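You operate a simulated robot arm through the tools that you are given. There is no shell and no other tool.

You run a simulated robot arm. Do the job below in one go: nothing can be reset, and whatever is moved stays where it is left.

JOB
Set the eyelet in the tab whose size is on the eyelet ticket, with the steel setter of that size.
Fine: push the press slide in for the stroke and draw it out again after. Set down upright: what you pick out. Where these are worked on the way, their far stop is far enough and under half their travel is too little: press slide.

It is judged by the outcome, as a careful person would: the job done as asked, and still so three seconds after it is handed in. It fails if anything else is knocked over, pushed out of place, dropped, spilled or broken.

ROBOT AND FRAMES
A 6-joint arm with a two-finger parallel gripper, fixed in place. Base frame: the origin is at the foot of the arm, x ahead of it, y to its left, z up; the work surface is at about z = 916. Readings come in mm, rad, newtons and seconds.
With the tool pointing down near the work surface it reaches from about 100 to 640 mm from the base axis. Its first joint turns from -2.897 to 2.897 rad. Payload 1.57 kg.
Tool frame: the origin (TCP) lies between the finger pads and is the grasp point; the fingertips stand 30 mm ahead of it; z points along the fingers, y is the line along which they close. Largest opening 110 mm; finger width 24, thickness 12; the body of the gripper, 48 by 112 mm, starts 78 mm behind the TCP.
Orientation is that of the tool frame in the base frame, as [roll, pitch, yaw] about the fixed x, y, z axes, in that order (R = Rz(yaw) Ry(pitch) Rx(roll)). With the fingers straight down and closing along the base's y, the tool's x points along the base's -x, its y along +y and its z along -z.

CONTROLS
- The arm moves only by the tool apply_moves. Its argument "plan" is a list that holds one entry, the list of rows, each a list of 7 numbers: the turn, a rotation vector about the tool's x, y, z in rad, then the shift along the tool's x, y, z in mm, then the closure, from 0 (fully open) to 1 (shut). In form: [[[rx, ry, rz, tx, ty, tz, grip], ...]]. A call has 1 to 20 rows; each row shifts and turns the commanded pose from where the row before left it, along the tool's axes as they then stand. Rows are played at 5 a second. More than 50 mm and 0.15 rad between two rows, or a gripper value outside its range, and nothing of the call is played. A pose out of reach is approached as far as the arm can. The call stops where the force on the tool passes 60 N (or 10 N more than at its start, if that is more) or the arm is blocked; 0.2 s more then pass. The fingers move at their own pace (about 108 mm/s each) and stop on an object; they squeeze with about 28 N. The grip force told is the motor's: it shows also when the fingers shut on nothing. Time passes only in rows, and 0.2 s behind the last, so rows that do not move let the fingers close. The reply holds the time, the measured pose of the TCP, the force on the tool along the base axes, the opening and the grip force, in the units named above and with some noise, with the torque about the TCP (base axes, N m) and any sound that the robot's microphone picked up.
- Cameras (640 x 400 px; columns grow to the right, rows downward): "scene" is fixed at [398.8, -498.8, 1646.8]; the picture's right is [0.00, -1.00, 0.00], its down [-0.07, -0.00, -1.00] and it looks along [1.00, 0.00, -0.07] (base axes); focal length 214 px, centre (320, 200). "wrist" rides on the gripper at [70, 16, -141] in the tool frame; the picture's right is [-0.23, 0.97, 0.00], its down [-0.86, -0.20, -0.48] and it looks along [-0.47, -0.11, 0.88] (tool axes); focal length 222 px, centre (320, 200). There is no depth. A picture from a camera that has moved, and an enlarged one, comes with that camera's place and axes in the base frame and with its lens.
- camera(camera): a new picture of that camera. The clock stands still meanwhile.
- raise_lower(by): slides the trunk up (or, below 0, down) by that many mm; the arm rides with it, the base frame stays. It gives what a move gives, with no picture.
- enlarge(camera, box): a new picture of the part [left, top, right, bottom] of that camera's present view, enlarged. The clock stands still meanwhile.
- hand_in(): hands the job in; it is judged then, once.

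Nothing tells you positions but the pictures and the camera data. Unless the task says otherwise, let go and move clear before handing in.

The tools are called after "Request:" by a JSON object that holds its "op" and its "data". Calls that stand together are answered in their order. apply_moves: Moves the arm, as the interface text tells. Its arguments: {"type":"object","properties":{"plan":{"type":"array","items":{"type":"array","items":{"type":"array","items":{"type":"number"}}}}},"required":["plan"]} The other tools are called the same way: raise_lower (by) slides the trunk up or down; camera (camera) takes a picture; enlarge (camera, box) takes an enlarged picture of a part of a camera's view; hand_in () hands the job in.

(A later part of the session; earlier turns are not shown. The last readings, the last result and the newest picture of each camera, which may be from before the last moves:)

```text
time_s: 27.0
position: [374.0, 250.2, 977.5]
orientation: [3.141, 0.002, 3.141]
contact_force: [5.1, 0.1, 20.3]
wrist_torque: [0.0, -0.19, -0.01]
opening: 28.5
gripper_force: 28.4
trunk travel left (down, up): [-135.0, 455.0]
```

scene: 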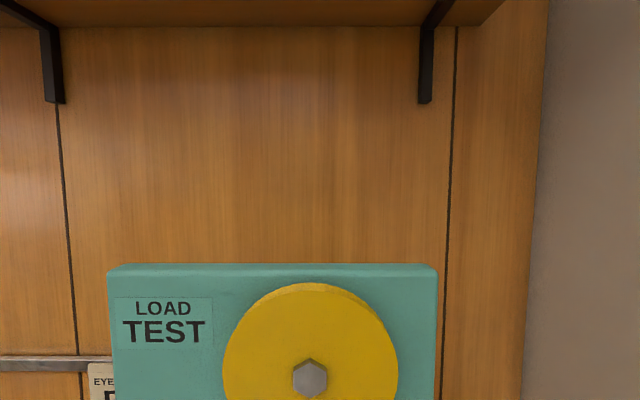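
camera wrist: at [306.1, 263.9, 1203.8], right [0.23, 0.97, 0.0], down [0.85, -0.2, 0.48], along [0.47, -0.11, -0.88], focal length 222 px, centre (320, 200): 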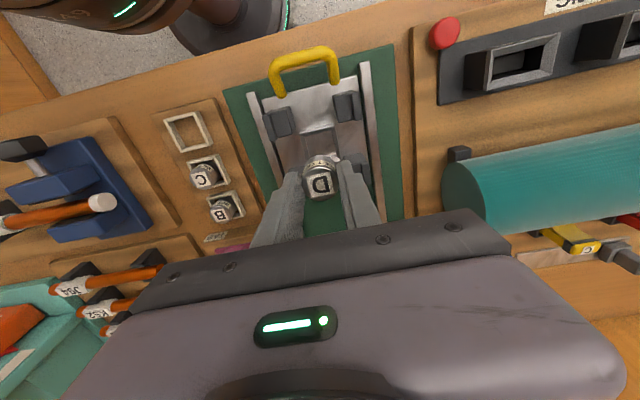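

Contact at about z 977.5 with a small +x side force. I'll look to see whether it is seated or on the chamfer.

Request:
{"op": "enlarge", "data": {"camera": "wrist", "box": [270, 120, 370, 200]}}

```text
5.00 times, centred on (320, 160) of wrist
camera zoom: at [305.2, 264.8, 1118.8], right [0.23, 0.97, 0.0], down [0.85, -0.2, 0.48], along [0.47, -0.11, -0.88], focal length 1111 px, centre (320, 400)
```

zoom: 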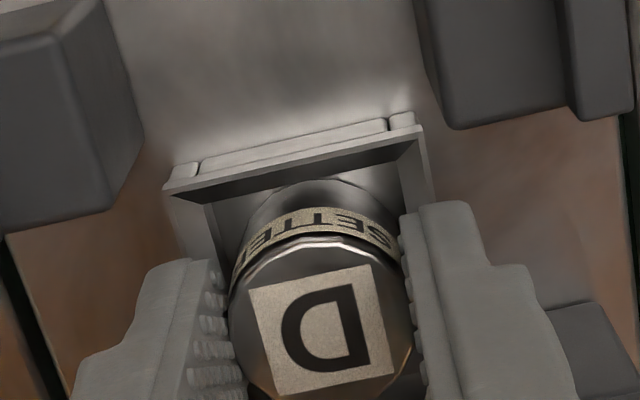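

I'll ease up a little, nudge +x by 0.7 mm and press again lightly to confirm it's sitting on the nest floor.

Request:
{"op": "apply_moves", "data": {"plan": [[[0, 0, 0, -0.7, 0, -1, 0.95], [0, 0, 0, 0, 0, 0, 0.95], [0, 0, 0, 0, 0, 1, 0.95], [0, 0, 0, 0, 0, 0, 0.95]]]}}

```text
time_s: 28.0
position: [373.8, 250.0, 976.6]
orientation: [-3.14, -0.001, 3.141]
contact_force: [-1.8, -0.6, 11.5]
wrist_torque: [-0.03, 0.02, -0.03]
opening: 28.5
gripper_force: 27.9
trunk travel left (down, up): [-135.0, 455.0]
```

Request:
{"op": "apply_moves", "data": {"plan": [[[0, 0, 0, 0, 0, 1, 0.95], [0, 0, 0, 0, 0, 0, 0.95]]]}}

Request:
{"op": "enlarge", "data": {"camera": "wrist", "box": [270, 120, 370, 200]}}

```text
time_s: 28.6
position: [375.8, 250.0, 976.0]
orientation: [3.14, 0.002, -3.141]
contact_force: [-0.5, -1.7, 22.0]
wrist_torque: [-0.07, -0.07, -0.01]
opening: 28.4
gripper_force: 28.6
trunk travel left (down, up): [-135.0, 455.0]
```

```text
5.00 times, centred on (320, 160) of wrist
camera zoom: at [305.5, 264.6, 1118.2], right [0.23, 0.97, 0.0], down [0.85, -0.2, 0.48], along [0.47, -0.11, -0.88], focal length 1111 px, centre (320, 400)
```

zoom: 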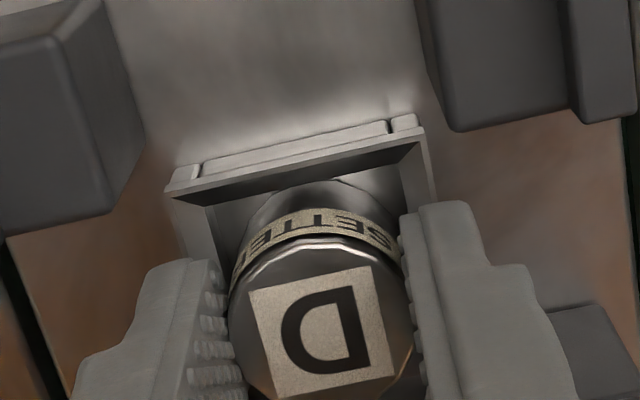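

The setter appears seated. I'll ease the pressure, open the fingers a little, and look before lifting away.

Request:
{"op": "apply_moves", "data": {"plan": [[[0, 0, 0, 0, 0, -1, 0.95], [0, 0, 0, 0, 0, 0, 0.7], [0, 0, 0, 0, 0, 0, 0.6], [0, 0, 0, 0, 0, 0, 0.58], [0, 0, 0, 0, 0, 0, 0.58]]]}}

Request:
{"op": "enlarge", "data": {"camera": "wrist", "box": [260, 110, 380, 205]}}

```text
time_s: 29.8
position: [374.7, 250.1, 976.3]
orientation: [-3.141, 0.001, 3.14]
contact_force: [-0.4, 0.3, 0.5]
wrist_torque: [0.0, 0.0, -0.01]
opening: 46.3
gripper_force: 0.1
trunk travel left (down, up): [-135.0, 455.0]
```

```text
4.21 times, centred on (320, 158) of wrist
camera zoom: at [306.2, 265.2, 1118.1], right [0.23, 0.97, 0.0], down [0.86, -0.2, 0.48], along [0.47, -0.11, -0.88], focal length 935 px, centre (320, 379)
```

zoom: 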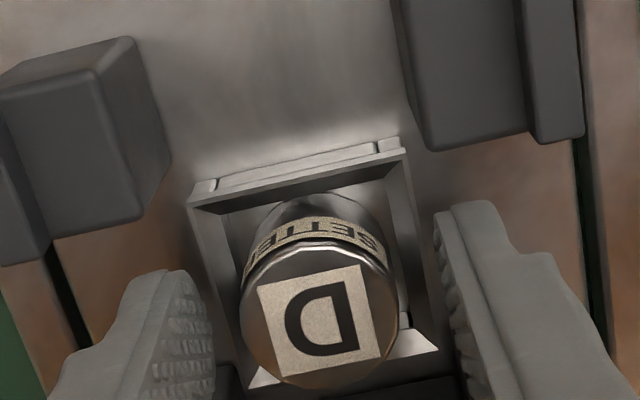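

Released, and the setter stands upright in the nest. I'll lift clear and inspect it from above.

Request:
{"op": "apply_moves", "data": {"plan": [[[0, 0, 0, 0, 0, -10, 0.58], [0, 0, 0, 0, 0, -20, 0.58], [0, 0, 0, 0, 0, -25, 0.58], [0, 0, 0, 10, 0, -25, 0.3], [0, 0, 0, 30, -30, -20, 0], [0, 0, 0, 30, -30, 0, 0], [0, 0, 0, 0, 0, 0, 0]]]}}

Request:
{"op": "camera", "data": {"camera": "wrist"}}

Request:
{"op": "enlarge", "data": {"camera": "wrist", "box": [300, 120, 460, 230]}}

```text
time_s: 31.4
position: [305.1, 187.9, 1074.7]
orientation: [-3.141, 0.0, 3.141]
contact_force: [0.2, 0.1, -0.4]
wrist_torque: [0.03, 0.02, 0.0]
opening: 110.1
gripper_force: 0.0
trunk travel left (down, up): [-135.0, 455.0]
```

```text
taken
camera wrist: at [236.7, 203.8, 1217.7], right [0.23, 0.97, 0.0], down [0.86, -0.2, 0.48], along [0.47, -0.11, -0.88], focal length 222 px, centre (320, 200)
```

wrist: 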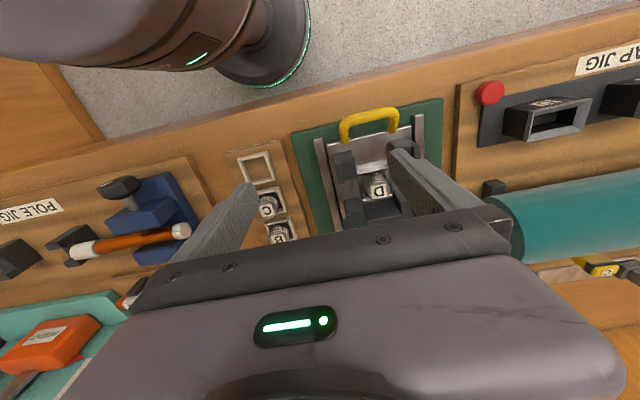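

```text
3.64 times, centred on (380, 175) of wrist
camera zoom: at [236.7, 203.8, 1217.7], right [0.23, 0.97, 0.0], down [0.86, -0.2, 0.48], along [0.47, -0.11, -0.88], focal length 808 px, centre (102, 291)
```

zoom: 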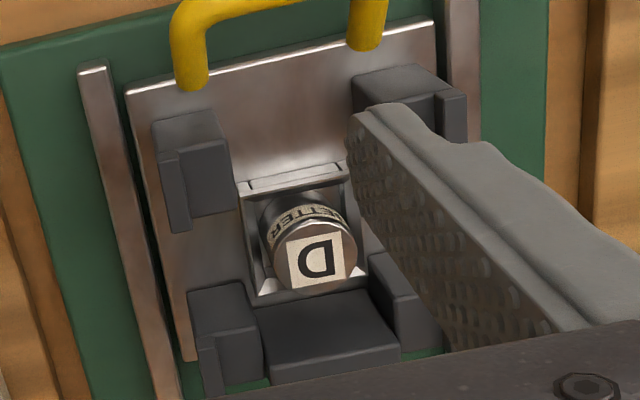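

The D setter is upright and centred in the nest. Now I'll go look at the D tab on the tab tray at y≈80, farther out in x.

Request:
{"op": "apply_moves", "data": {"plan": [[[0, 0, 0, 0, -38, -30, 0], [0, 0, 0, 0, -38, -30, 0], [0, 0, 0, 0, -37, 0, 0], [0, 0, 0, -40, 0, 0, 0], [0, 0, 0, -40, 0, 0, 0.3], [0, 0, 0, -40, 0, 0, 0.3], [0, 0, 0, -40, 0, 0, 0.3], [0, 0, 0, 0, 0, 0, 0.3]]]}}

Request:
{"op": "camera", "data": {"camera": "wrist"}}

```text
time_s: 33.2
position: [466.4, 78.4, 1136.6]
orientation: [-3.14, 0.002, -3.141]
contact_force: [-0.4, 0.1, -0.2]
wrist_torque: [0.0, 0.02, 0.03]
opening: 77.0
gripper_force: 0.1
trunk travel left (down, up): [-135.0, 455.0]
```

```text
taken
camera wrist: at [397.8, 93.6, 1278.8], right [0.23, 0.97, 0.0], down [0.85, -0.2, 0.48], along [0.47, -0.11, -0.88], focal length 222 px, centre (320, 200)
```

wrist: 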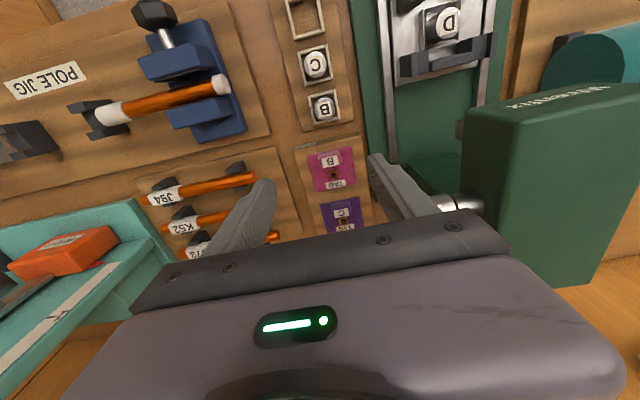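

I see tabs B and C and the press head with its lever pivot to the right. I'll tilt the tool up to view tab D.

Request:
{"op": "apply_moves", "data": {"plan": [[[0, -0.14, 0, 0, 0, 0, 0.3], [0, -0.14, 0, 0, 0, 0, 0.3], [0, -0.14, 0, 0, 0, 0, 0.3], [0, 0, 0, 0, 0, 0, 0.3]]]}}

Request:
{"op": "camera", "data": {"camera": "wrist"}}

Request:
{"op": "enlarge", "data": {"camera": "wrist", "box": [270, 90, 400, 230]}}

```text
time_s: 34.2
position: [464.4, 77.4, 1135.7]
orientation: [-3.142, 0.422, -3.14]
contact_force: [-0.1, -0.1, 0.6]
wrist_torque: [0.01, -0.01, 0.02]
opening: 77.2
gripper_force: 0.1
trunk travel left (down, up): [-135.0, 455.0]
```

```text
taken
camera wrist: at [344.9, 92.6, 1237.1], right [0.21, 0.97, 0.09], down [0.58, -0.2, 0.79], along [0.78, -0.11, -0.61], focal length 222 px, centre (320, 200)
```

wrist: 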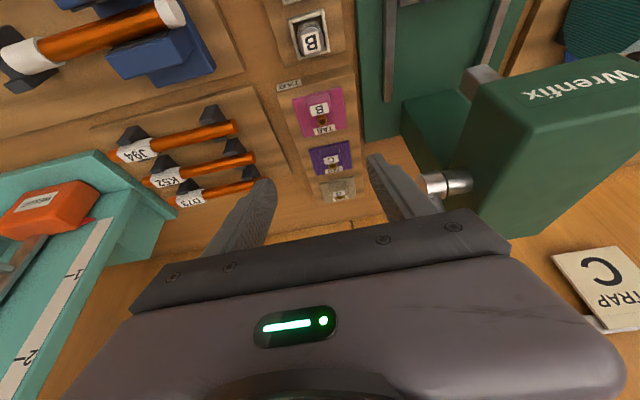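

```text
2.86 times, centred on (335, 160) of wrist
camera zoom: at [344.9, 92.6, 1237.1], right [0.21, 0.97, 0.09], down [0.58, -0.2, 0.79], along [0.78, -0.11, -0.61], focal length 635 px, centre (277, 314)
```

zoom: 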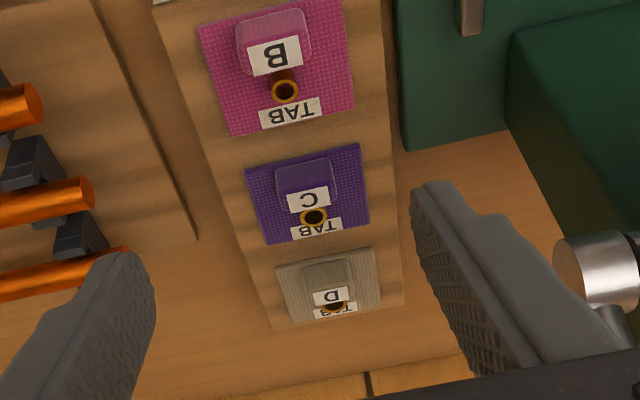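

Tab D is the grey one at the far end, centre near (715, 83), with a knob on its near side. I'll extend toward it with the tool tilted forward about 0.52 rad, staying high.

Request:
{"op": "apply_moves", "data": {"plan": [[[0, -0.1, 0, 0, 0, 0, 0.3], [0, 0, 0, -31.9, 1.2, 32.8, 0.3], [0, 0, 0, -31.9, 1.2, 32.8, 0.3], [0, 0, 0, -31.9, 1.2, 32.8, 0.3], [0, 0, 0, -31.9, 1.2, 32.8, 0.3], [0, 0, 0, 0, 0, 0, 0.3]]]}}

Request:
{"op": "camera", "data": {"camera": "wrist"}}

Request:
{"op": "enlarge", "data": {"camera": "wrist", "box": [250, 90, 390, 230]}}

```text
time_s: 35.6
position: [642.1, 81.4, 1086.0]
orientation: [3.141, 0.52, 3.141]
contact_force: [-0.1, 0.5, 0.3]
wrist_torque: [-0.05, 0.01, 0.03]
opening: 77.0
gripper_force: 0.1
trunk travel left (down, up): [-135.0, 455.0]
```

```text
taken
camera wrist: at [512.3, 97.1, 1173.2], right [0.2, 0.97, 0.11], down [0.5, -0.2, 0.84], along [0.84, -0.11, -0.53], focal length 222 px, centre (320, 200)
```

wrist: 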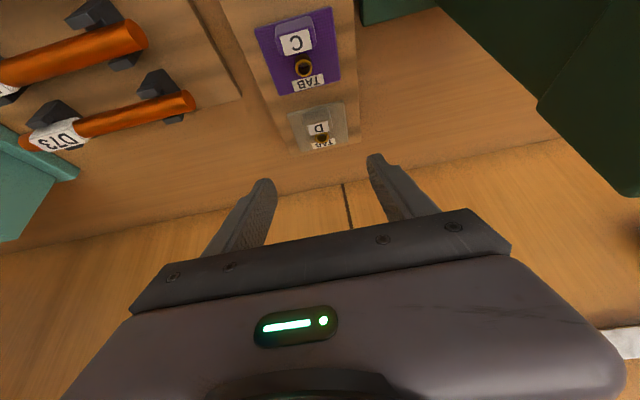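

```text
2.86 times, centred on (320, 160) of wrist
camera zoom: at [512.3, 97.1, 1173.2], right [0.2, 0.97, 0.11], down [0.5, -0.2, 0.84], along [0.84, -0.11, -0.53], focal length 635 px, centre (320, 314)
```

zoom: 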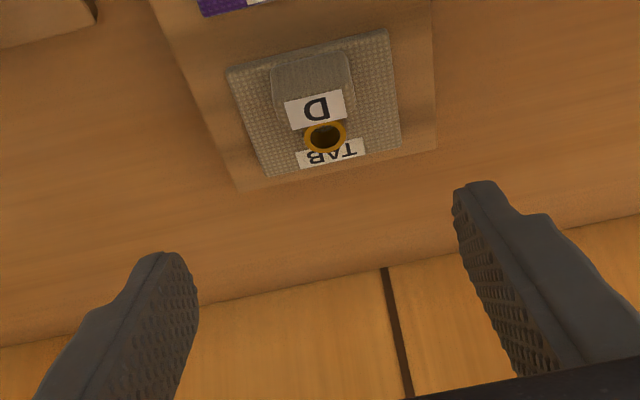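

Tab D's plate centre is near (711, 83) at z≈939, with its knob centred near x≈690 and about 33 mm wide. I'll move in above the knob, keeping the tilt, and recheck.

Request:
{"op": "apply_moves", "data": {"plan": [[[0, 0, 0, 5.5, 1.1, 34.8, 0.3], [0, 0, 0, 5.5, 1.1, 34.8, 0.3], [0, 0, 0, 0, 0, 0, 0.3]]]}}

Request:
{"op": "enlarge", "data": {"camera": "wrist", "box": [250, 90, 390, 230]}}

```text
time_s: 36.4
position: [665.5, 84.3, 1019.1]
orientation: [3.14, 0.521, 3.14]
contact_force: [0.4, -1.0, 0.4]
wrist_torque: [0.01, 0.05, 0.02]
opening: 76.7
gripper_force: 0.1
trunk travel left (down, up): [-135.0, 455.0]
```

```text
2.86 times, centred on (320, 160) of wrist
camera zoom: at [536.1, 98.6, 1108.0], right [0.2, 0.97, 0.11], down [0.5, -0.2, 0.84], along [0.84, -0.11, -0.53], focal length 635 px, centre (320, 314)
```

zoom: 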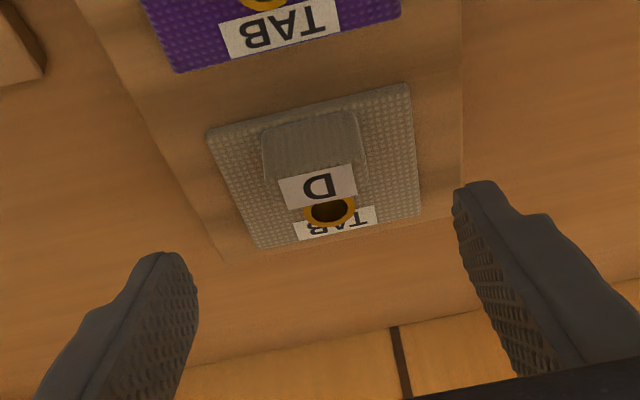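

The knob is centred near (691, 83.5), z 940–963. I'll descend around it along the tilted approach, stopping partway to check.

Request:
{"op": "apply_moves", "data": {"plan": [[[0, 0, 0, 4, 0.4, 15, 0.3], [0, 0, 0, 4, 0.4, 15, 0.3], [0, 0, 0, 0, 0, 0, 0.3]]]}}

Request:
{"op": "enlarge", "data": {"camera": "wrist", "box": [250, 90, 390, 230]}}

```text
time_s: 37.2
position: [674.5, 83.8, 987.7]
orientation: [-3.14, 0.519, -3.141]
contact_force: [-0.5, 1.9, -0.1]
wrist_torque: [0.03, 0.0, 0.01]
opening: 76.9
gripper_force: 0.0
trunk travel left (down, up): [-135.0, 455.0]
```

```text
2.86 times, centred on (320, 160) of wrist
camera zoom: at [544.2, 99.3, 1076.3], right [0.2, 0.97, 0.11], down [0.5, -0.2, 0.84], along [0.84, -0.11, -0.53], focal length 635 px, centre (320, 314)
```

zoom: 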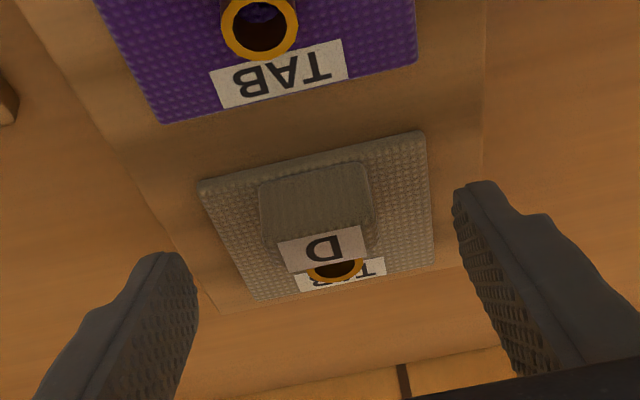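

Aligned with the knob between the fingers. I'll go the last 13 mm down and close.

Request:
{"op": "apply_moves", "data": {"plan": [[[0, 0, 0, 1.4, 0, 6.5, 0.3], [0, 0, 0, 1.4, 0, 6, 0.3], [0, 0, 0, 0, 0, 0, 0.3]]]}}

Request:
{"op": "enlarge", "data": {"camera": "wrist", "box": [250, 110, 390, 230]}}

```text
time_s: 38.0
position: [677.7, 85.1, 976.5]
orientation: [-3.139, 0.52, -3.141]
contact_force: [0.2, 0.1, -0.6]
wrist_torque: [0.03, 0.0, -0.02]
opening: 77.0
gripper_force: 0.1
trunk travel left (down, up): [-135.0, 455.0]
```

```text
3.33 times, centred on (320, 170) of wrist
camera zoom: at [548.0, 100.1, 1065.4], right [0.2, 0.97, 0.11], down [0.5, -0.2, 0.84], along [0.84, -0.11, -0.53], focal length 740 px, centre (320, 300)
```

zoom: 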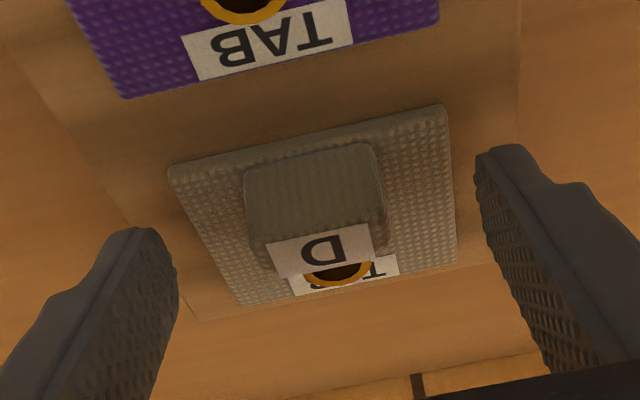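

Good position. Closing on the knob.

Request:
{"op": "apply_moves", "data": {"plan": [[[0, 0, 0, 0, -0.6, 1, 0.45], [0, 0, 0, 0, 0, 0, 0.6], [0, 0, 0, 0, 0, 0, 0.75], [0, 0, 0, 0, 0, 0, 0.9], [0, 0, 0, 0, 0, 0, 0.95]]]}}

Request:
{"op": "enlarge", "data": {"camera": "wrist", "box": [250, 110, 390, 230]}}

```text
time_s: 39.2
position: [677.5, 85.1, 977.1]
orientation: [3.141, 0.52, 3.141]
contact_force: [0.2, -0.2, 0.8]
wrist_torque: [-0.02, -0.03, 0.01]
opening: 32.8
gripper_force: 28.2
trunk travel left (down, up): [-135.0, 455.0]
```

```text
3.33 times, centred on (320, 170) of wrist
camera zoom: at [548.7, 99.7, 1064.8], right [0.2, 0.97, 0.11], down [0.5, -0.2, 0.84], along [0.84, -0.11, -0.53], focal length 740 px, centre (320, 300)
```

zoom: 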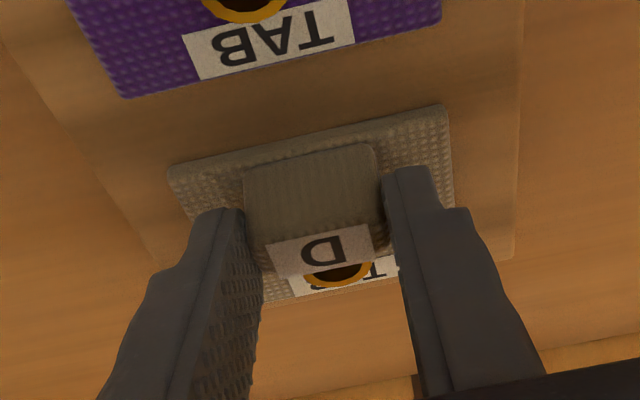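

Gripped at 32.8 mm. I'll lift straight up 12 mm and check the tab stays level.

Request:
{"op": "apply_moves", "data": {"plan": [[[0, 0, 0, -1.5, 0, -2.6, 0.95], [0, 0, 0, -4.5, 0, -7.8, 0.95], [0, 0, 0, 0, 0, 0, 0.95]]]}}

Request:
{"op": "enlarge", "data": {"camera": "wrist", "box": [250, 110, 390, 230]}}

```text
time_s: 40.0
position: [677.9, 83.8, 989.1]
orientation: [3.14, 0.519, -3.141]
contact_force: [0.5, -1.1, -0.1]
wrist_torque: [-0.03, 0.0, -0.02]
opening: 32.8
gripper_force: 28.1
trunk travel left (down, up): [-135.0, 455.0]
```

```text
3.33 times, centred on (320, 170) of wrist
camera zoom: at [548.5, 99.3, 1076.7], right [0.2, 0.97, 0.11], down [0.5, -0.2, 0.84], along [0.84, -0.11, -0.53], focal length 740 px, centre (320, 300)
```

zoom: 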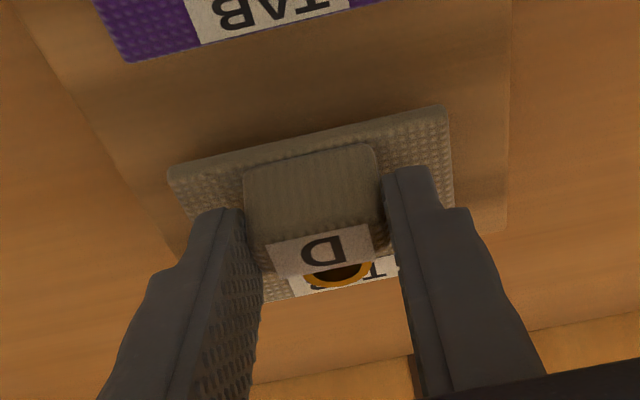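

The tab follows level in the grip. I'll raise it by 100 mm and retreat along y≈83 to x≈344, clear of the press.

Request:
{"op": "apply_moves", "data": {"plan": [[[0, 0, 0, -16.6, 0, -28.9, 0.95], [0, 0, 0, -16.6, 0, -28.9, 0.95], [0, 0, 0, -16.6, 0, -28.9, 0.95], [0, 0, 0, 36.2, 0, -20.7, 0.95], [0, 0, 0, 36.2, 0, -20.7, 0.95], [0, 0, 0, 36.2, 0, -20.7, 0.95], [0, 0, 0, 36.2, 0, -20.7, 0.95], [0, 0, 0, 36.2, 0, -20.7, 0.95], [0, 0, 0, 36.2, 0, -20.7, 0.95], [0, 0, 0, 36.2, 0, -20.7, 0.95], [0, 0, 0, 36.2, 0, -20.7, 0.95], [0, 0, 0, 0, 0, 0, 0.95]]]}}

Request:
{"op": "camera", "data": {"camera": "wrist"}}

```text
time_s: 42.6
position: [346.7, 84.4, 1087.9]
orientation: [-3.141, 0.518, 3.141]
contact_force: [-0.3, -0.4, -1.0]
wrist_torque: [0.0, -0.01, -0.02]
opening: 32.6
gripper_force: 27.5
trunk travel left (down, up): [-135.0, 455.0]
```

```text
taken
camera wrist: at [215.8, 99.9, 1177.5], right [0.2, 0.97, 0.11], down [0.51, -0.2, 0.84], along [0.84, -0.11, -0.53], focal length 222 px, centre (320, 200)
```

wrist: 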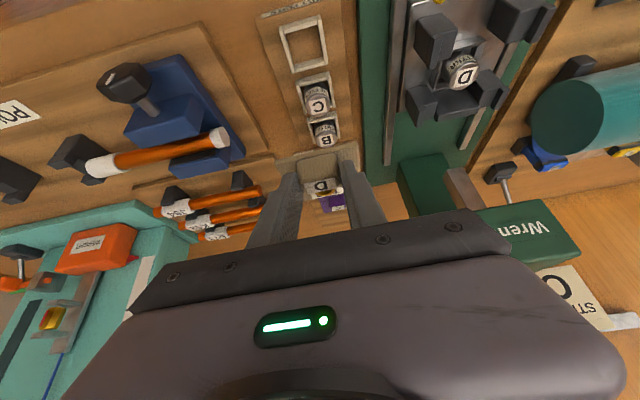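

Held well. From here I have a clear oblique view of the carriage; I'll zoom in to measure the posts and the setter height.

Request:
{"op": "enlarge", "data": {"camera": "wrist", "box": [390, 0, 560, 150]}}

Request:
{"op": "enlarge", "data": {"camera": "wrist", "box": [260, 130, 380, 220]}}

```text
2.67 times, centred on (475, 75) of wrist
camera zoom: at [215.8, 99.9, 1177.5], right [0.2, 0.97, 0.11], down [0.51, -0.2, 0.84], along [0.84, -0.11, -0.53], focal length 592 px, centre (-93, 533)
```

zoom: 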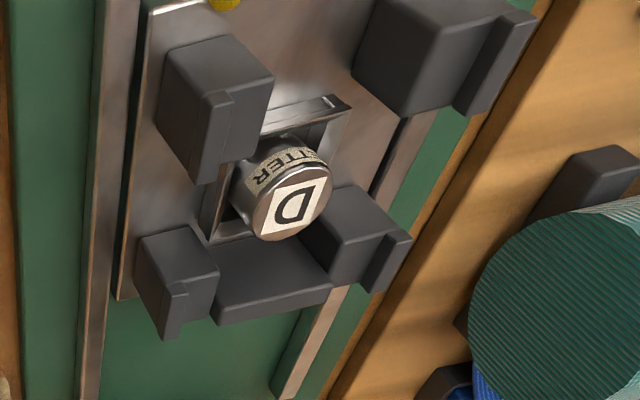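

```text
4.44 times, centred on (320, 175) of wrist
camera zoom: at [215.8, 99.9, 1177.5], right [0.2, 0.97, 0.11], down [0.51, -0.2, 0.84], along [0.84, -0.11, -0.53], focal length 987 px, centre (320, 311)
```

zoom: 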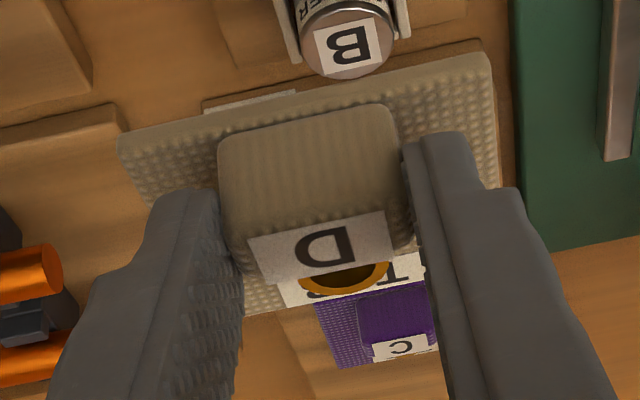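

Request:
{"op": "enlarge", "data": {"camera": "wrist", "box": [420, 70, 510, 130]}}

Request:
{"op": "enlarge", "data": {"camera": "wrist", "box": [420, 0, 550, 80]}}

```text
6.67 times, centred on (465, 100) of wrist
camera zoom: at [215.8, 99.9, 1177.5], right [0.2, 0.97, 0.11], down [0.51, -0.2, 0.84], along [0.84, -0.11, -0.53], focal length 1481 px, centre (-647, 867)
```

zoom: 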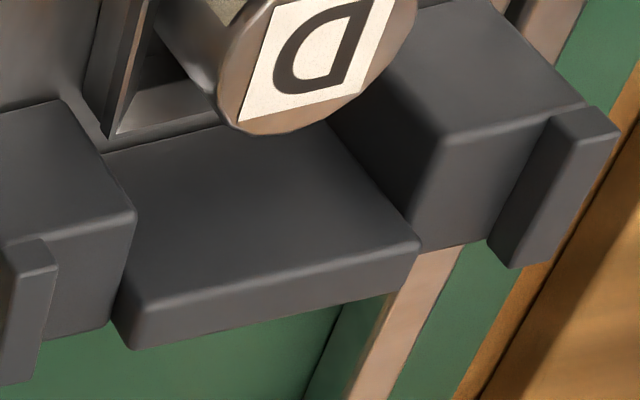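

```text
4.92 times, centred on (485, 40) of wrist
camera zoom: at [215.8, 99.9, 1177.5], right [0.2, 0.97, 0.11], down [0.51, -0.2, 0.84], along [0.84, -0.11, -0.53], focal length 1094 px, centre (-492, 988)
```

zoom: 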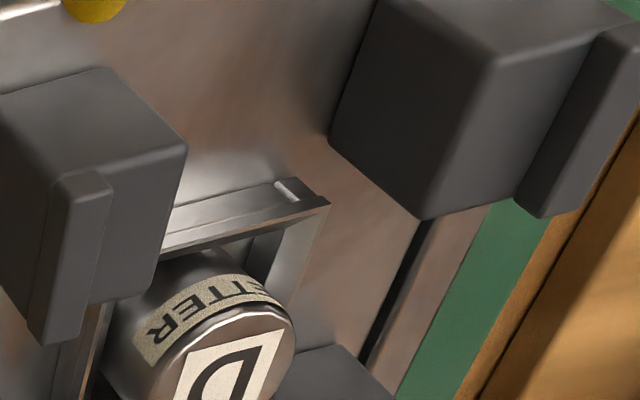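

The posts' ledges are at z≈966 with raised outer fins and a rear stop at x≈412, so the tab should be centred at about (375.5, 249). I'll move over in y now at height.

Request:
{"op": "apply_moves", "data": {"plan": [[[0, 0, 0, 2, 41.3, -1, 0.95], [0, 0, 0, 0, 41.3, 0, 0.95], [0, 0, 0, 0, 41.3, 0, 0.95], [0, 0, 0, 0, 41.3, 0, 0.95], [0, 0, 0, 0, 0, 0, 0.95]]]}}

Request:
{"op": "camera", "data": {"camera": "wrist"}}

Request:
{"op": "enlarge", "data": {"camera": "wrist", "box": [250, 70, 400, 220]}}

```text
time_s: 43.8
position: [342.5, 248.1, 1088.4]
orientation: [3.141, 0.521, -3.141]
contact_force: [0.7, 0.4, -1.0]
wrist_torque: [-0.05, -0.01, 0.01]
opening: 32.9
gripper_force: 27.4
trunk travel left (down, up): [-135.0, 455.0]
```

```text
taken
camera wrist: at [212.8, 263.7, 1177.5], right [0.2, 0.97, 0.11], down [0.5, -0.2, 0.84], along [0.84, -0.11, -0.53], focal length 222 px, centre (320, 200)
```

wrist: 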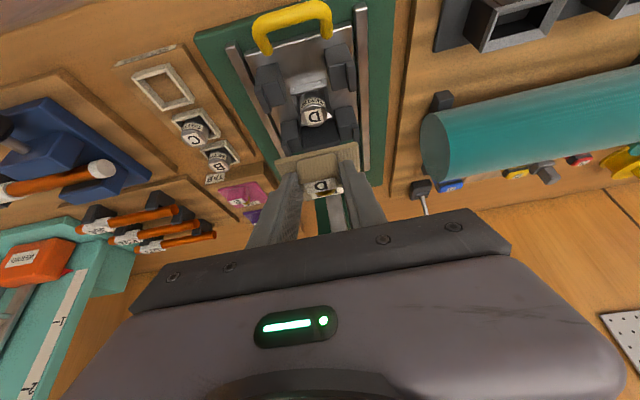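

```text
2.67 times, centred on (325, 145) of wrist
camera zoom: at [212.8, 263.7, 1177.5], right [0.2, 0.97, 0.11], down [0.5, -0.2, 0.84], along [0.84, -0.11, -0.53], focal length 592 px, centre (307, 347)
```

zoom: 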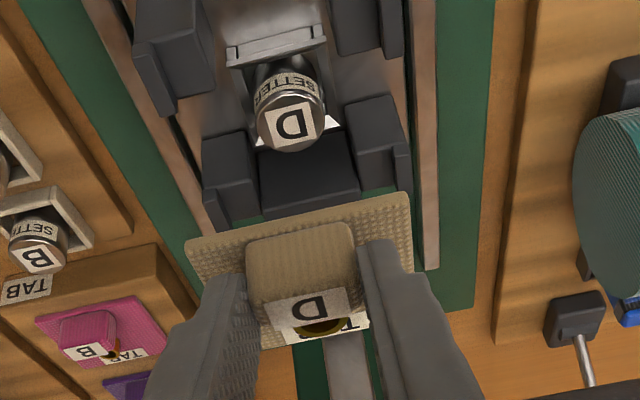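

Tab is over the carriage. I'll correct by about (+0.6, +0.9) mm and lower to ~20 mm above the ledges for a final check.

Request:
{"op": "apply_moves", "data": {"plan": [[[0, 0, 0, 14.2, 0.9, 25.9, 0.95], [0, 0, 0, 14.7, 0, 25.6, 0.95], [0, 0, 0, 0, 0, 0, 0.95]]]}}

Request:
{"op": "camera", "data": {"camera": "wrist"}}

Request:
{"op": "enlarge", "data": {"camera": "wrist", "box": [240, 80, 400, 220]}}

```text
time_s: 44.6
position: [342.8, 249.9, 1029.2]
orientation: [3.141, 0.519, 3.141]
contact_force: [1.4, -1.2, -1.3]
wrist_torque: [-0.05, 0.0, 0.01]
opening: 32.8
gripper_force: 28.1
trunk travel left (down, up): [-135.0, 455.0]
```

```text
taken
camera wrist: at [213.9, 265.0, 1118.0], right [0.2, 0.97, 0.11], down [0.5, -0.2, 0.84], along [0.84, -0.11, -0.53], focal length 222 px, centre (320, 200)
```

wrist: 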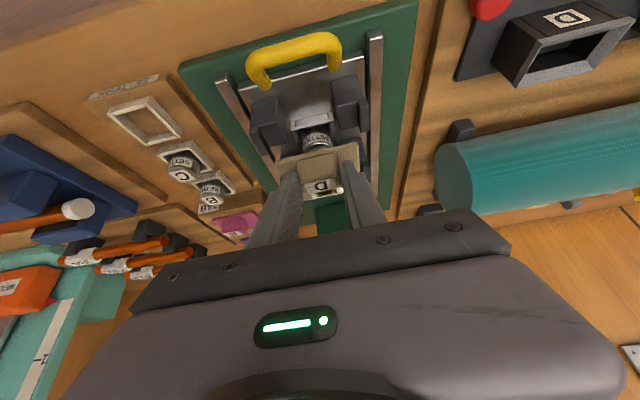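

```text
2.86 times, centred on (320, 150) of wrist
camera zoom: at [213.9, 265.0, 1118.0], right [0.2, 0.97, 0.11], down [0.5, -0.2, 0.84], along [0.84, -0.11, -0.53], focal length 635 px, centre (320, 343)
```

zoom: 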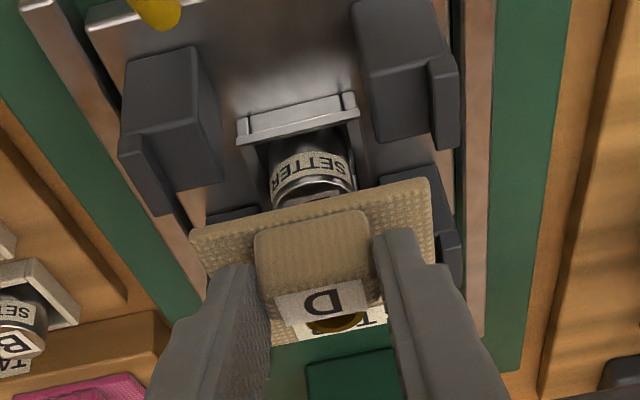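

Alignment looks right (tab centre ≈ (376, 249)). I'll lower 14 mm in small steps with a +0.5 mm y nudge, then check.

Request:
{"op": "apply_moves", "data": {"plan": [[[0, 0, 0, 3.5, 0.5, 6.1, 0.95], [0, 0, 0, 3.5, 0, 6.1, 0.95], [0, 0, 0, 0, 0, 0, 0.95]]]}}

Request:
{"op": "enlarge", "data": {"camera": "wrist", "box": [240, 80, 400, 220]}}

```text
time_s: 45.4
position: [344.1, 250.3, 1016.5]
orientation: [3.139, 0.523, -3.141]
contact_force: [-0.6, 2.4, 14.4]
wrist_torque: [0.11, -1.01, 0.09]
opening: 32.7
gripper_force: 28.1
trunk travel left (down, up): [-135.0, 455.0]
```

```text
2.86 times, centred on (320, 150) of wrist
camera zoom: at [213.6, 265.5, 1105.0], right [0.2, 0.97, 0.11], down [0.5, -0.2, 0.84], along [0.84, -0.11, -0.53], focal length 635 px, centre (320, 343)
```

zoom: 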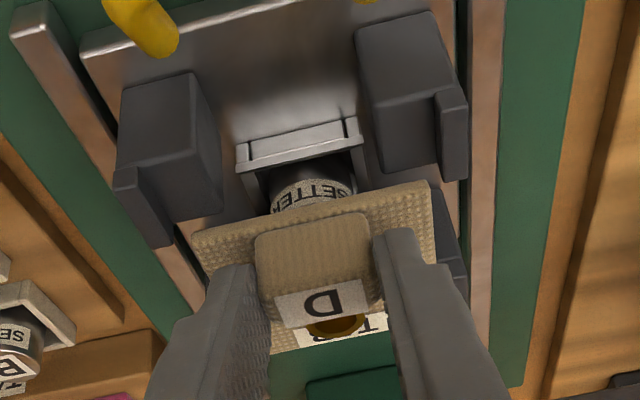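

The far edge has touched the rear stop (the torque puts contact ~70 mm ahead of the TCP), so the tab sits about 5 mm too far in. I'll lift slightly, move back 5.4 mm in x, and lower again.

Request:
{"op": "apply_moves", "data": {"plan": [[[0, 0, 0, -2.0, 0, -3.5, 0.95], [0, 0, 0, 4.7, 0, -2.7, 0.95], [0, 0, 0, 0, 0, 0, 0.95], [0, 0, 0, 2.5, 0, 4.3, 0.95], [0, 0, 0, 0, 0, 0, 0.95]]]}}

Request:
{"op": "enlarge", "data": {"camera": "wrist", "box": [240, 80, 400, 220]}}

```text
time_s: 46.6
position: [338.0, 251.0, 1014.6]
orientation: [3.141, 0.52, -3.141]
contact_force: [0.4, -0.6, -0.5]
wrist_torque: [0.01, 0.04, 0.0]
opening: 32.9
gripper_force: 28.2
trunk travel left (down, up): [-135.0, 455.0]
```

```text
2.86 times, centred on (320, 150) of wrist
camera zoom: at [208.2, 266.0, 1103.0], right [0.2, 0.97, 0.11], down [0.5, -0.2, 0.84], along [0.84, -0.11, -0.53], focal length 635 px, centre (320, 343)
```

zoom: 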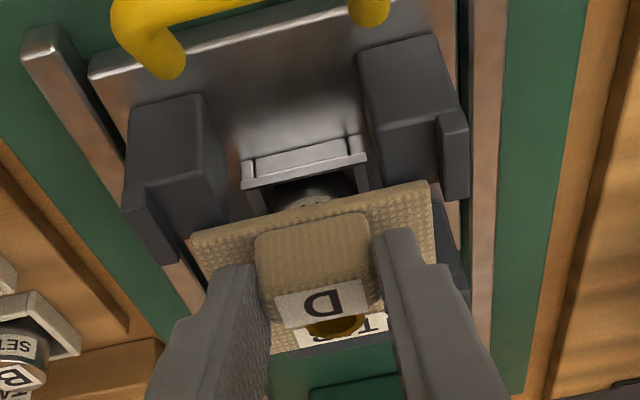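

Free of contact now. I'll continue down in 1.5 mm steps until it rests on the ledges.

Request:
{"op": "apply_moves", "data": {"plan": [[[0, 0, 0, 0.75, 0, 1.3, 0.95], [0, 0, 0, 0, 0, 0, 0.95]]]}}

Request:
{"op": "apply_moves", "data": {"plan": [[[0, 0, 0, 0.75, 0, 1.3, 0.95], [0, 0, 0, 0, 0, 0, 0.95]]]}}

```text
time_s: 47.2
position: [338.3, 251.4, 1013.2]
orientation: [-3.142, 0.52, -3.142]
contact_force: [0.2, 0.2, -0.2]
wrist_torque: [-0.04, 0.03, 0.0]
opening: 32.7
gripper_force: 28.0
trunk travel left (down, up): [-135.0, 455.0]
```

```text
time_s: 47.8
position: [337.8, 251.0, 1010.6]
orientation: [3.14, 0.52, -3.141]
contact_force: [0.6, -0.8, 3.8]
wrist_torque: [0.01, -0.03, -0.01]
opening: 32.5
gripper_force: 28.3
trunk travel left (down, up): [-135.0, 455.0]
```

Request:
{"op": "apply_moves", "data": {"plan": [[[0, 0, 0, 0.4, 0, 0.7, 0.95], [0, 0, 0, 0, 0, 0, 0.95]]]}}

Request:
{"op": "enlarge", "data": {"camera": "wrist", "box": [240, 80, 400, 220]}}

```text
time_s: 48.4
position: [337.7, 251.2, 1010.8]
orientation: [3.14, 0.523, 3.141]
contact_force: [0.5, -1.7, 18.3]
wrist_torque: [-0.08, -0.1, -0.01]
opening: 32.9
gripper_force: 28.6
trunk travel left (down, up): [-135.0, 455.0]
```

```text
2.86 times, centred on (320, 150) of wrist
camera zoom: at [207.7, 265.7, 1099.9], right [0.2, 0.97, 0.11], down [0.5, -0.2, 0.84], along [0.84, -0.11, -0.53], focal length 635 px, centre (320, 343)
```

zoom: 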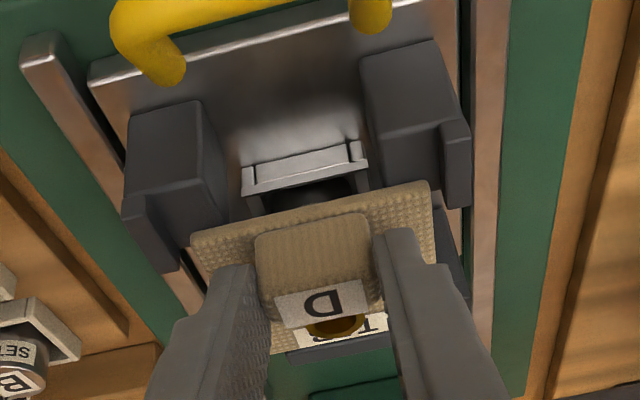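

The near edge rests on the front ledges (18 N, contact near the tab's near edge). I'll ease off and open the fingers slightly.

Request:
{"op": "apply_moves", "data": {"plan": [[[0, 0, 0, -0.35, 0, -0.6, 0.95], [0, 0, 0, 0, 0, 0, 0.68], [0, 0, 0, 0, 0, 0, 0.6], [0, 0, 0, 0, 0, 0, 0.55], [0, 0, 0, 0, 0, 0, 0.55]]]}}

Request:
{"op": "enlarge", "data": {"camera": "wrist", "box": [240, 80, 400, 220]}}

```text
time_s: 49.6
position: [338.4, 250.6, 1011.6]
orientation: [-3.141, 0.521, 3.14]
contact_force: [-0.6, 0.1, 0.4]
wrist_torque: [-0.05, 0.0, -0.02]
opening: 49.5
gripper_force: 0.1
trunk travel left (down, up): [-135.0, 455.0]
```

```text
2.86 times, centred on (320, 150) of wrist
camera zoom: at [208.2, 266.0, 1099.7], right [0.2, 0.97, 0.11], down [0.5, -0.2, 0.84], along [0.84, -0.11, -0.53], focal length 635 px, centre (320, 343)
```

zoom: 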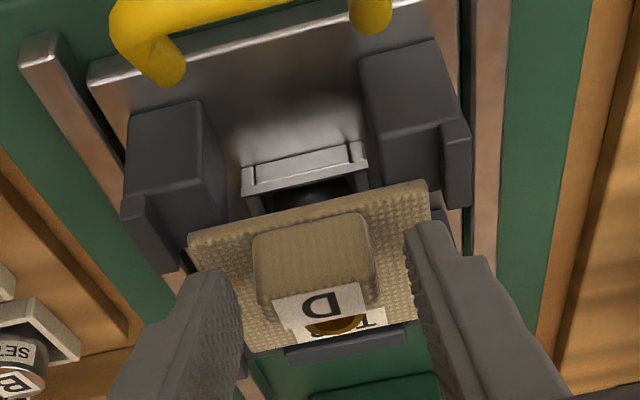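

The tab is down and stayed put. I'll back straight out along the tool axis and look at it.

Request:
{"op": "apply_moves", "data": {"plan": [[[0, 0, 0, 0, 0, -12, 0.55], [0, 0, 0, 0, 0, -25, 0.55], [0, 0, 0, 0, 0, -40, 0.5], [0, 0, 0, 0, 0, -40, 0.3], [0, 0, 0, 0, 0, 0, 0]]]}}

Request:
{"op": "camera", "data": {"camera": "wrist"}}

Request:
{"op": "enlarge", "data": {"camera": "wrist", "box": [240, 20, 400, 180]}}

```text
time_s: 50.8
position: [279.8, 251.7, 1112.4]
orientation: [-3.141, 0.522, 3.141]
contact_force: [0.3, 0.4, -0.6]
wrist_torque: [0.01, 0.02, 0.01]
opening: 110.0
gripper_force: 0.0
trunk travel left (down, up): [-135.0, 455.0]
```

```text
taken
camera wrist: at [149.3, 267.3, 1201.5], right [0.2, 0.97, 0.11], down [0.5, -0.2, 0.84], along [0.84, -0.11, -0.53], focal length 222 px, centre (320, 200)
```

wrist: 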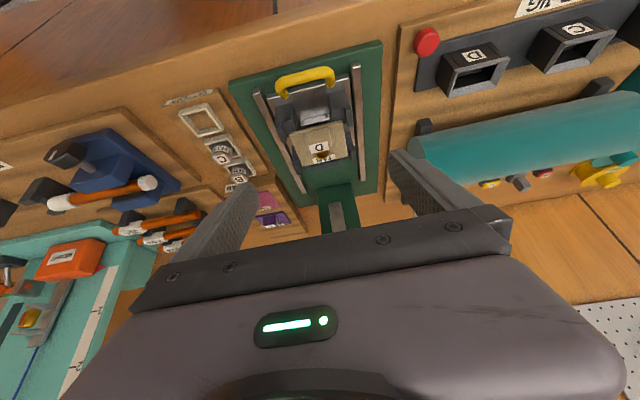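

```text
2.50 times, centred on (320, 100) of wrist
camera zoom: at [149.3, 267.3, 1201.5], right [0.2, 0.97, 0.11], down [0.5, -0.2, 0.84], along [0.84, -0.11, -0.53], focal length 555 px, centre (320, 450)
```

zoom: 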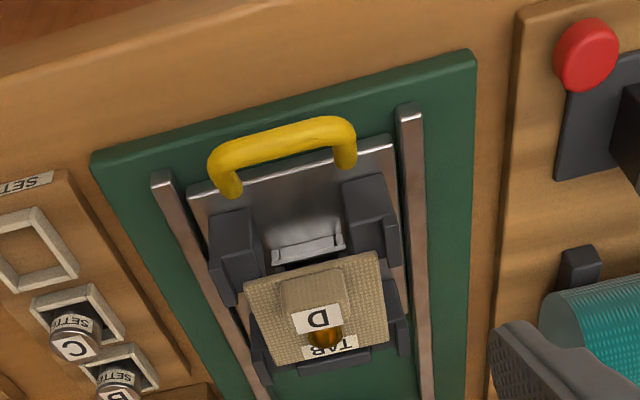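

I'll return the tool to vertical and view the tab from directly above to verify that it's seated on all four ledges.

Request:
{"op": "apply_moves", "data": {"plan": [[[0, 0.13, 0, 0, 0, 0, 0], [0, 0.13, 0, 0, 0, 0, 0], [0, 0.13, 0, 0, 0, 0, 0], [0, 0.13, 0, 0, 0, 0, 0], [0, 0, 0, 0, 0, 0, 0]]]}}

Request:
{"op": "camera", "data": {"camera": "wrist"}}

Request:
{"op": "enlarge", "data": {"camera": "wrist", "box": [270, 110, 400, 220]}}

```text
time_s: 52.0
position: [279.8, 252.3, 1113.2]
orientation: [3.141, -0.002, -3.14]
contact_force: [0.4, 0.6, -0.1]
wrist_torque: [0.01, 0.01, -0.01]
opening: 110.0
gripper_force: 0.1
trunk travel left (down, up): [-135.0, 455.0]
```

```text
taken
camera wrist: at [210.8, 266.7, 1254.9], right [0.23, 0.97, 0.0], down [0.86, -0.2, 0.48], along [0.46, -0.11, -0.88], focal length 222 px, centre (320, 200)
```

wrist: 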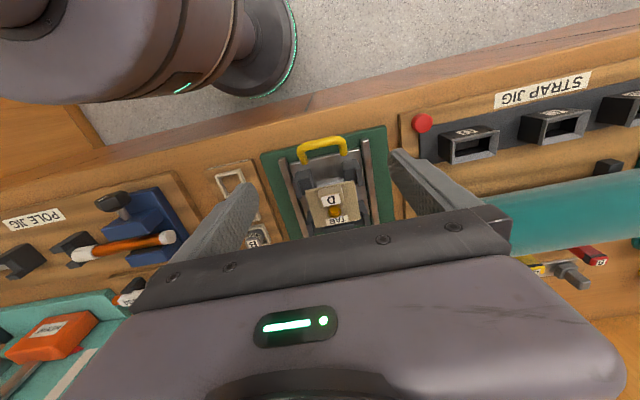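

```text
3.64 times, centred on (335, 165) of wrist
camera zoom: at [210.8, 266.7, 1254.9], right [0.23, 0.97, 0.0], down [0.86, -0.2, 0.48], along [0.46, -0.11, -0.88], focal length 808 px, centre (266, 327)
```

zoom: 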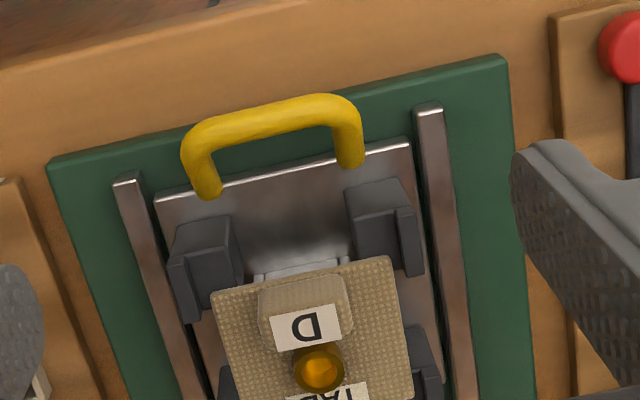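

The tab is seated with its centre at (375.4, 249), right over the setter and the eyelet above it. Next is the slide: its handle bar is near x≈284, z≈955. I'll close the fingers, lean the tool slightly forward and get a closer look at the handle.

Request:
{"op": "apply_moves", "data": {"plan": [[[0, -0.125, 0, 0, 0, 0, 0.5], [0, -0.125, 0, 0, 0, 0, 1], [0, 0, 0, 25, -2, 0, 1], [0, 0, 0, 20, -1, 0, 1], [0, 0, 0, 0, 0, 25, 1], [0, 0, 0, 0, 0, 0, 1]]]}}

Request:
{"op": "camera", "data": {"camera": "wrist"}}

Request:
{"op": "enlarge", "data": {"camera": "wrist", "box": [240, 80, 400, 220]}}

```text
time_s: 53.4
position: [243.4, 246.4, 1079.2]
orientation: [3.137, 0.25, 3.141]
contact_force: [0.2, -0.8, -0.1]
wrist_torque: [0.0, -0.03, -0.03]
opening: 0.0
gripper_force: 21.4
trunk travel left (down, up): [-135.0, 455.0]
```

```text
taken
camera wrist: at [140.8, 261.7, 1199.1], right [0.22, 0.97, 0.06], down [0.71, -0.2, 0.68], along [0.67, -0.11, -0.73], focal length 222 px, centre (320, 200)
```

wrist: 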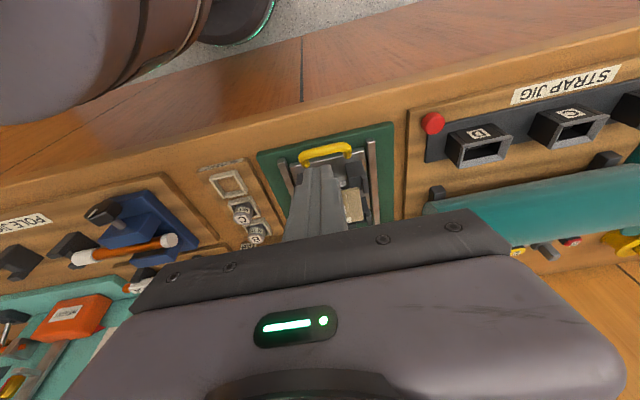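

```text
2.86 times, centred on (320, 150) of wrist
camera zoom: at [140.8, 261.7, 1199.1], right [0.22, 0.97, 0.06], down [0.71, -0.2, 0.68], along [0.67, -0.11, -0.73], focal length 635 px, centre (320, 343)
```

zoom: 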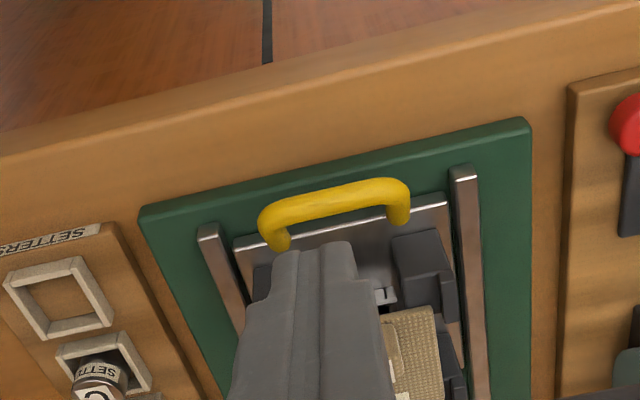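

The fingers hide part of the handle; I'll step sideways to view it unobstructed and closer.

Request:
{"op": "apply_moves", "data": {"plan": [[[0, 0, 0, 0, -40, 0, 1], [0, 0, 0, 0, -35, 25, 1], [0, 0, 0, 0, 0, 25, 1], [0, 0, 0, 0, 0, 0, 1]]]}}

Request:
{"op": "camera", "data": {"camera": "wrist"}}

Request:
{"op": "enlarge", "data": {"camera": "wrist", "box": [330, 70, 490, 210]}}

```text
time_s: 54.4
position: [255.7, 172.6, 1026.6]
orientation: [-3.14, 0.249, -3.142]
contact_force: [0.9, -0.3, 0.3]
wrist_torque: [0.0, 0.0, 0.03]
opening: 0.0
gripper_force: 21.3
trunk travel left (down, up): [-135.0, 455.0]
```

```text
taken
camera wrist: at [154.4, 187.9, 1147.7], right [0.22, 0.97, 0.06], down [0.71, -0.2, 0.67], along [0.67, -0.11, -0.74], focal length 222 px, centre (320, 200)
```

wrist: 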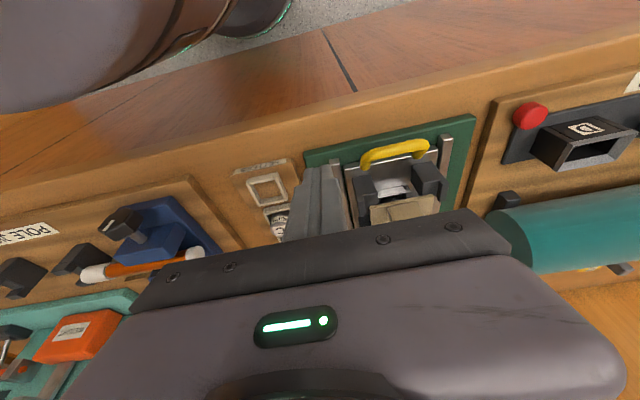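

```text
2.86 times, centred on (410, 140) of wrist
camera zoom: at [154.4, 187.9, 1147.7], right [0.22, 0.97, 0.06], down [0.71, -0.2, 0.67], along [0.67, -0.11, -0.74], focal length 635 px, centre (63, 371)
```

zoom: 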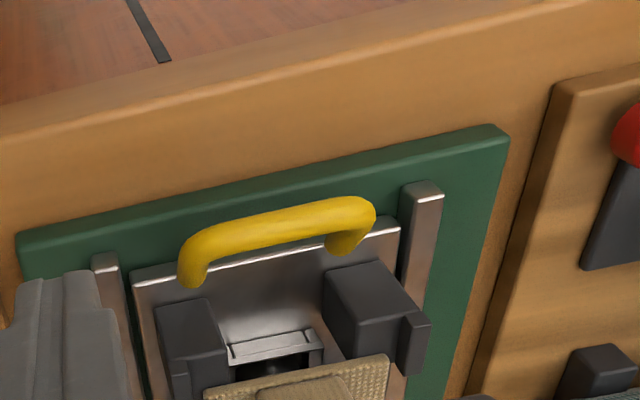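

The bar's centre is at about (284, 249, 954), 12 mm thick. I'll place the closed fingers just behind it (on the −x side) at bar height.

Request:
{"op": "apply_moves", "data": {"plan": [[[0, 0, 0, 3.4, 38.3, -0.9, 1], [0, 0, 0, 3.4, 38.3, -0.9, 1], [0, 0, 0, 7.2, 0, 28.6, 1], [0, 0, 0, 7.2, 0, 28.6, 1], [0, 0, 0, 0, 0, 0, 1]]]}}

Request:
{"op": "camera", "data": {"camera": "wrist"}}

Request:
{"op": "enlarge", "data": {"camera": "wrist", "box": [240, 100, 400, 220]}}

```text
time_s: 55.6
position: [247.2, 248.6, 969.9]
orientation: [-3.141, 0.249, 3.141]
contact_force: [0.7, 0.3, 0.5]
wrist_torque: [-0.03, 0.0, 0.0]
opening: 0.1
gripper_force: 21.0
trunk travel left (down, up): [-135.0, 455.0]
```

```text
taken
camera wrist: at [145.0, 263.6, 1089.8], right [0.22, 0.97, 0.06], down [0.71, -0.2, 0.67], along [0.67, -0.11, -0.74], focal length 222 px, centre (320, 200)
```

wrist: 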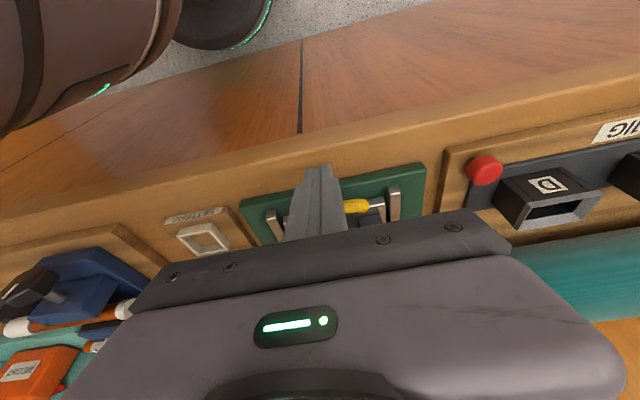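

```text
3.33 times, centred on (320, 160) of wrist
camera zoom: at [145.0, 263.6, 1089.8], right [0.22, 0.97, 0.06], down [0.71, -0.2, 0.67], along [0.67, -0.11, -0.74], focal length 740 px, centre (320, 333)
```

zoom: 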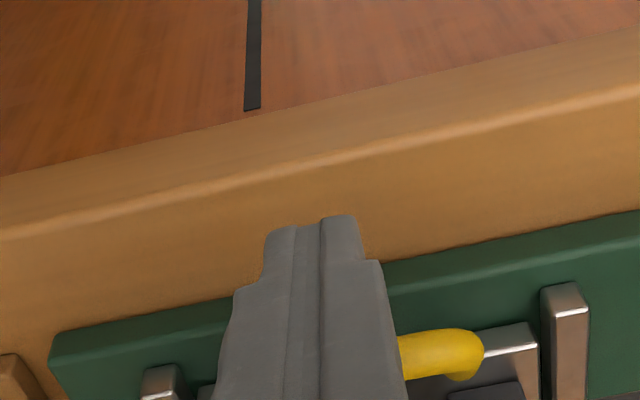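

The fingers are behind the bar, centred. I'll push gently in +x, at first just to find contact.

Request:
{"op": "apply_moves", "data": {"plan": [[[0, 0, 0, -3.88, 0, 0.99, 1], [0, 0, 0, -3.88, 0, 0.99, 1], [0, 0, 0, -2.91, 0, 0.74, 1], [0, 0, 0, -1.94, 0, 0.49, 1], [0, 0, 0, -1.94, 0, 0.49, 1], [0, 0, 0, -1.94, 0, 0.49, 1], [0, 0, 0, -1.94, 0, 0.49, 1]]]}}

```text
time_s: 57.2
position: [265.9, 249.0, 969.7]
orientation: [3.141, 0.25, -3.141]
contact_force: [-1.7, -0.3, 0.2]
wrist_torque: [0.01, 0.05, 0.0]
opening: 0.2
gripper_force: 21.1
trunk travel left (down, up): [-135.0, 455.0]
```

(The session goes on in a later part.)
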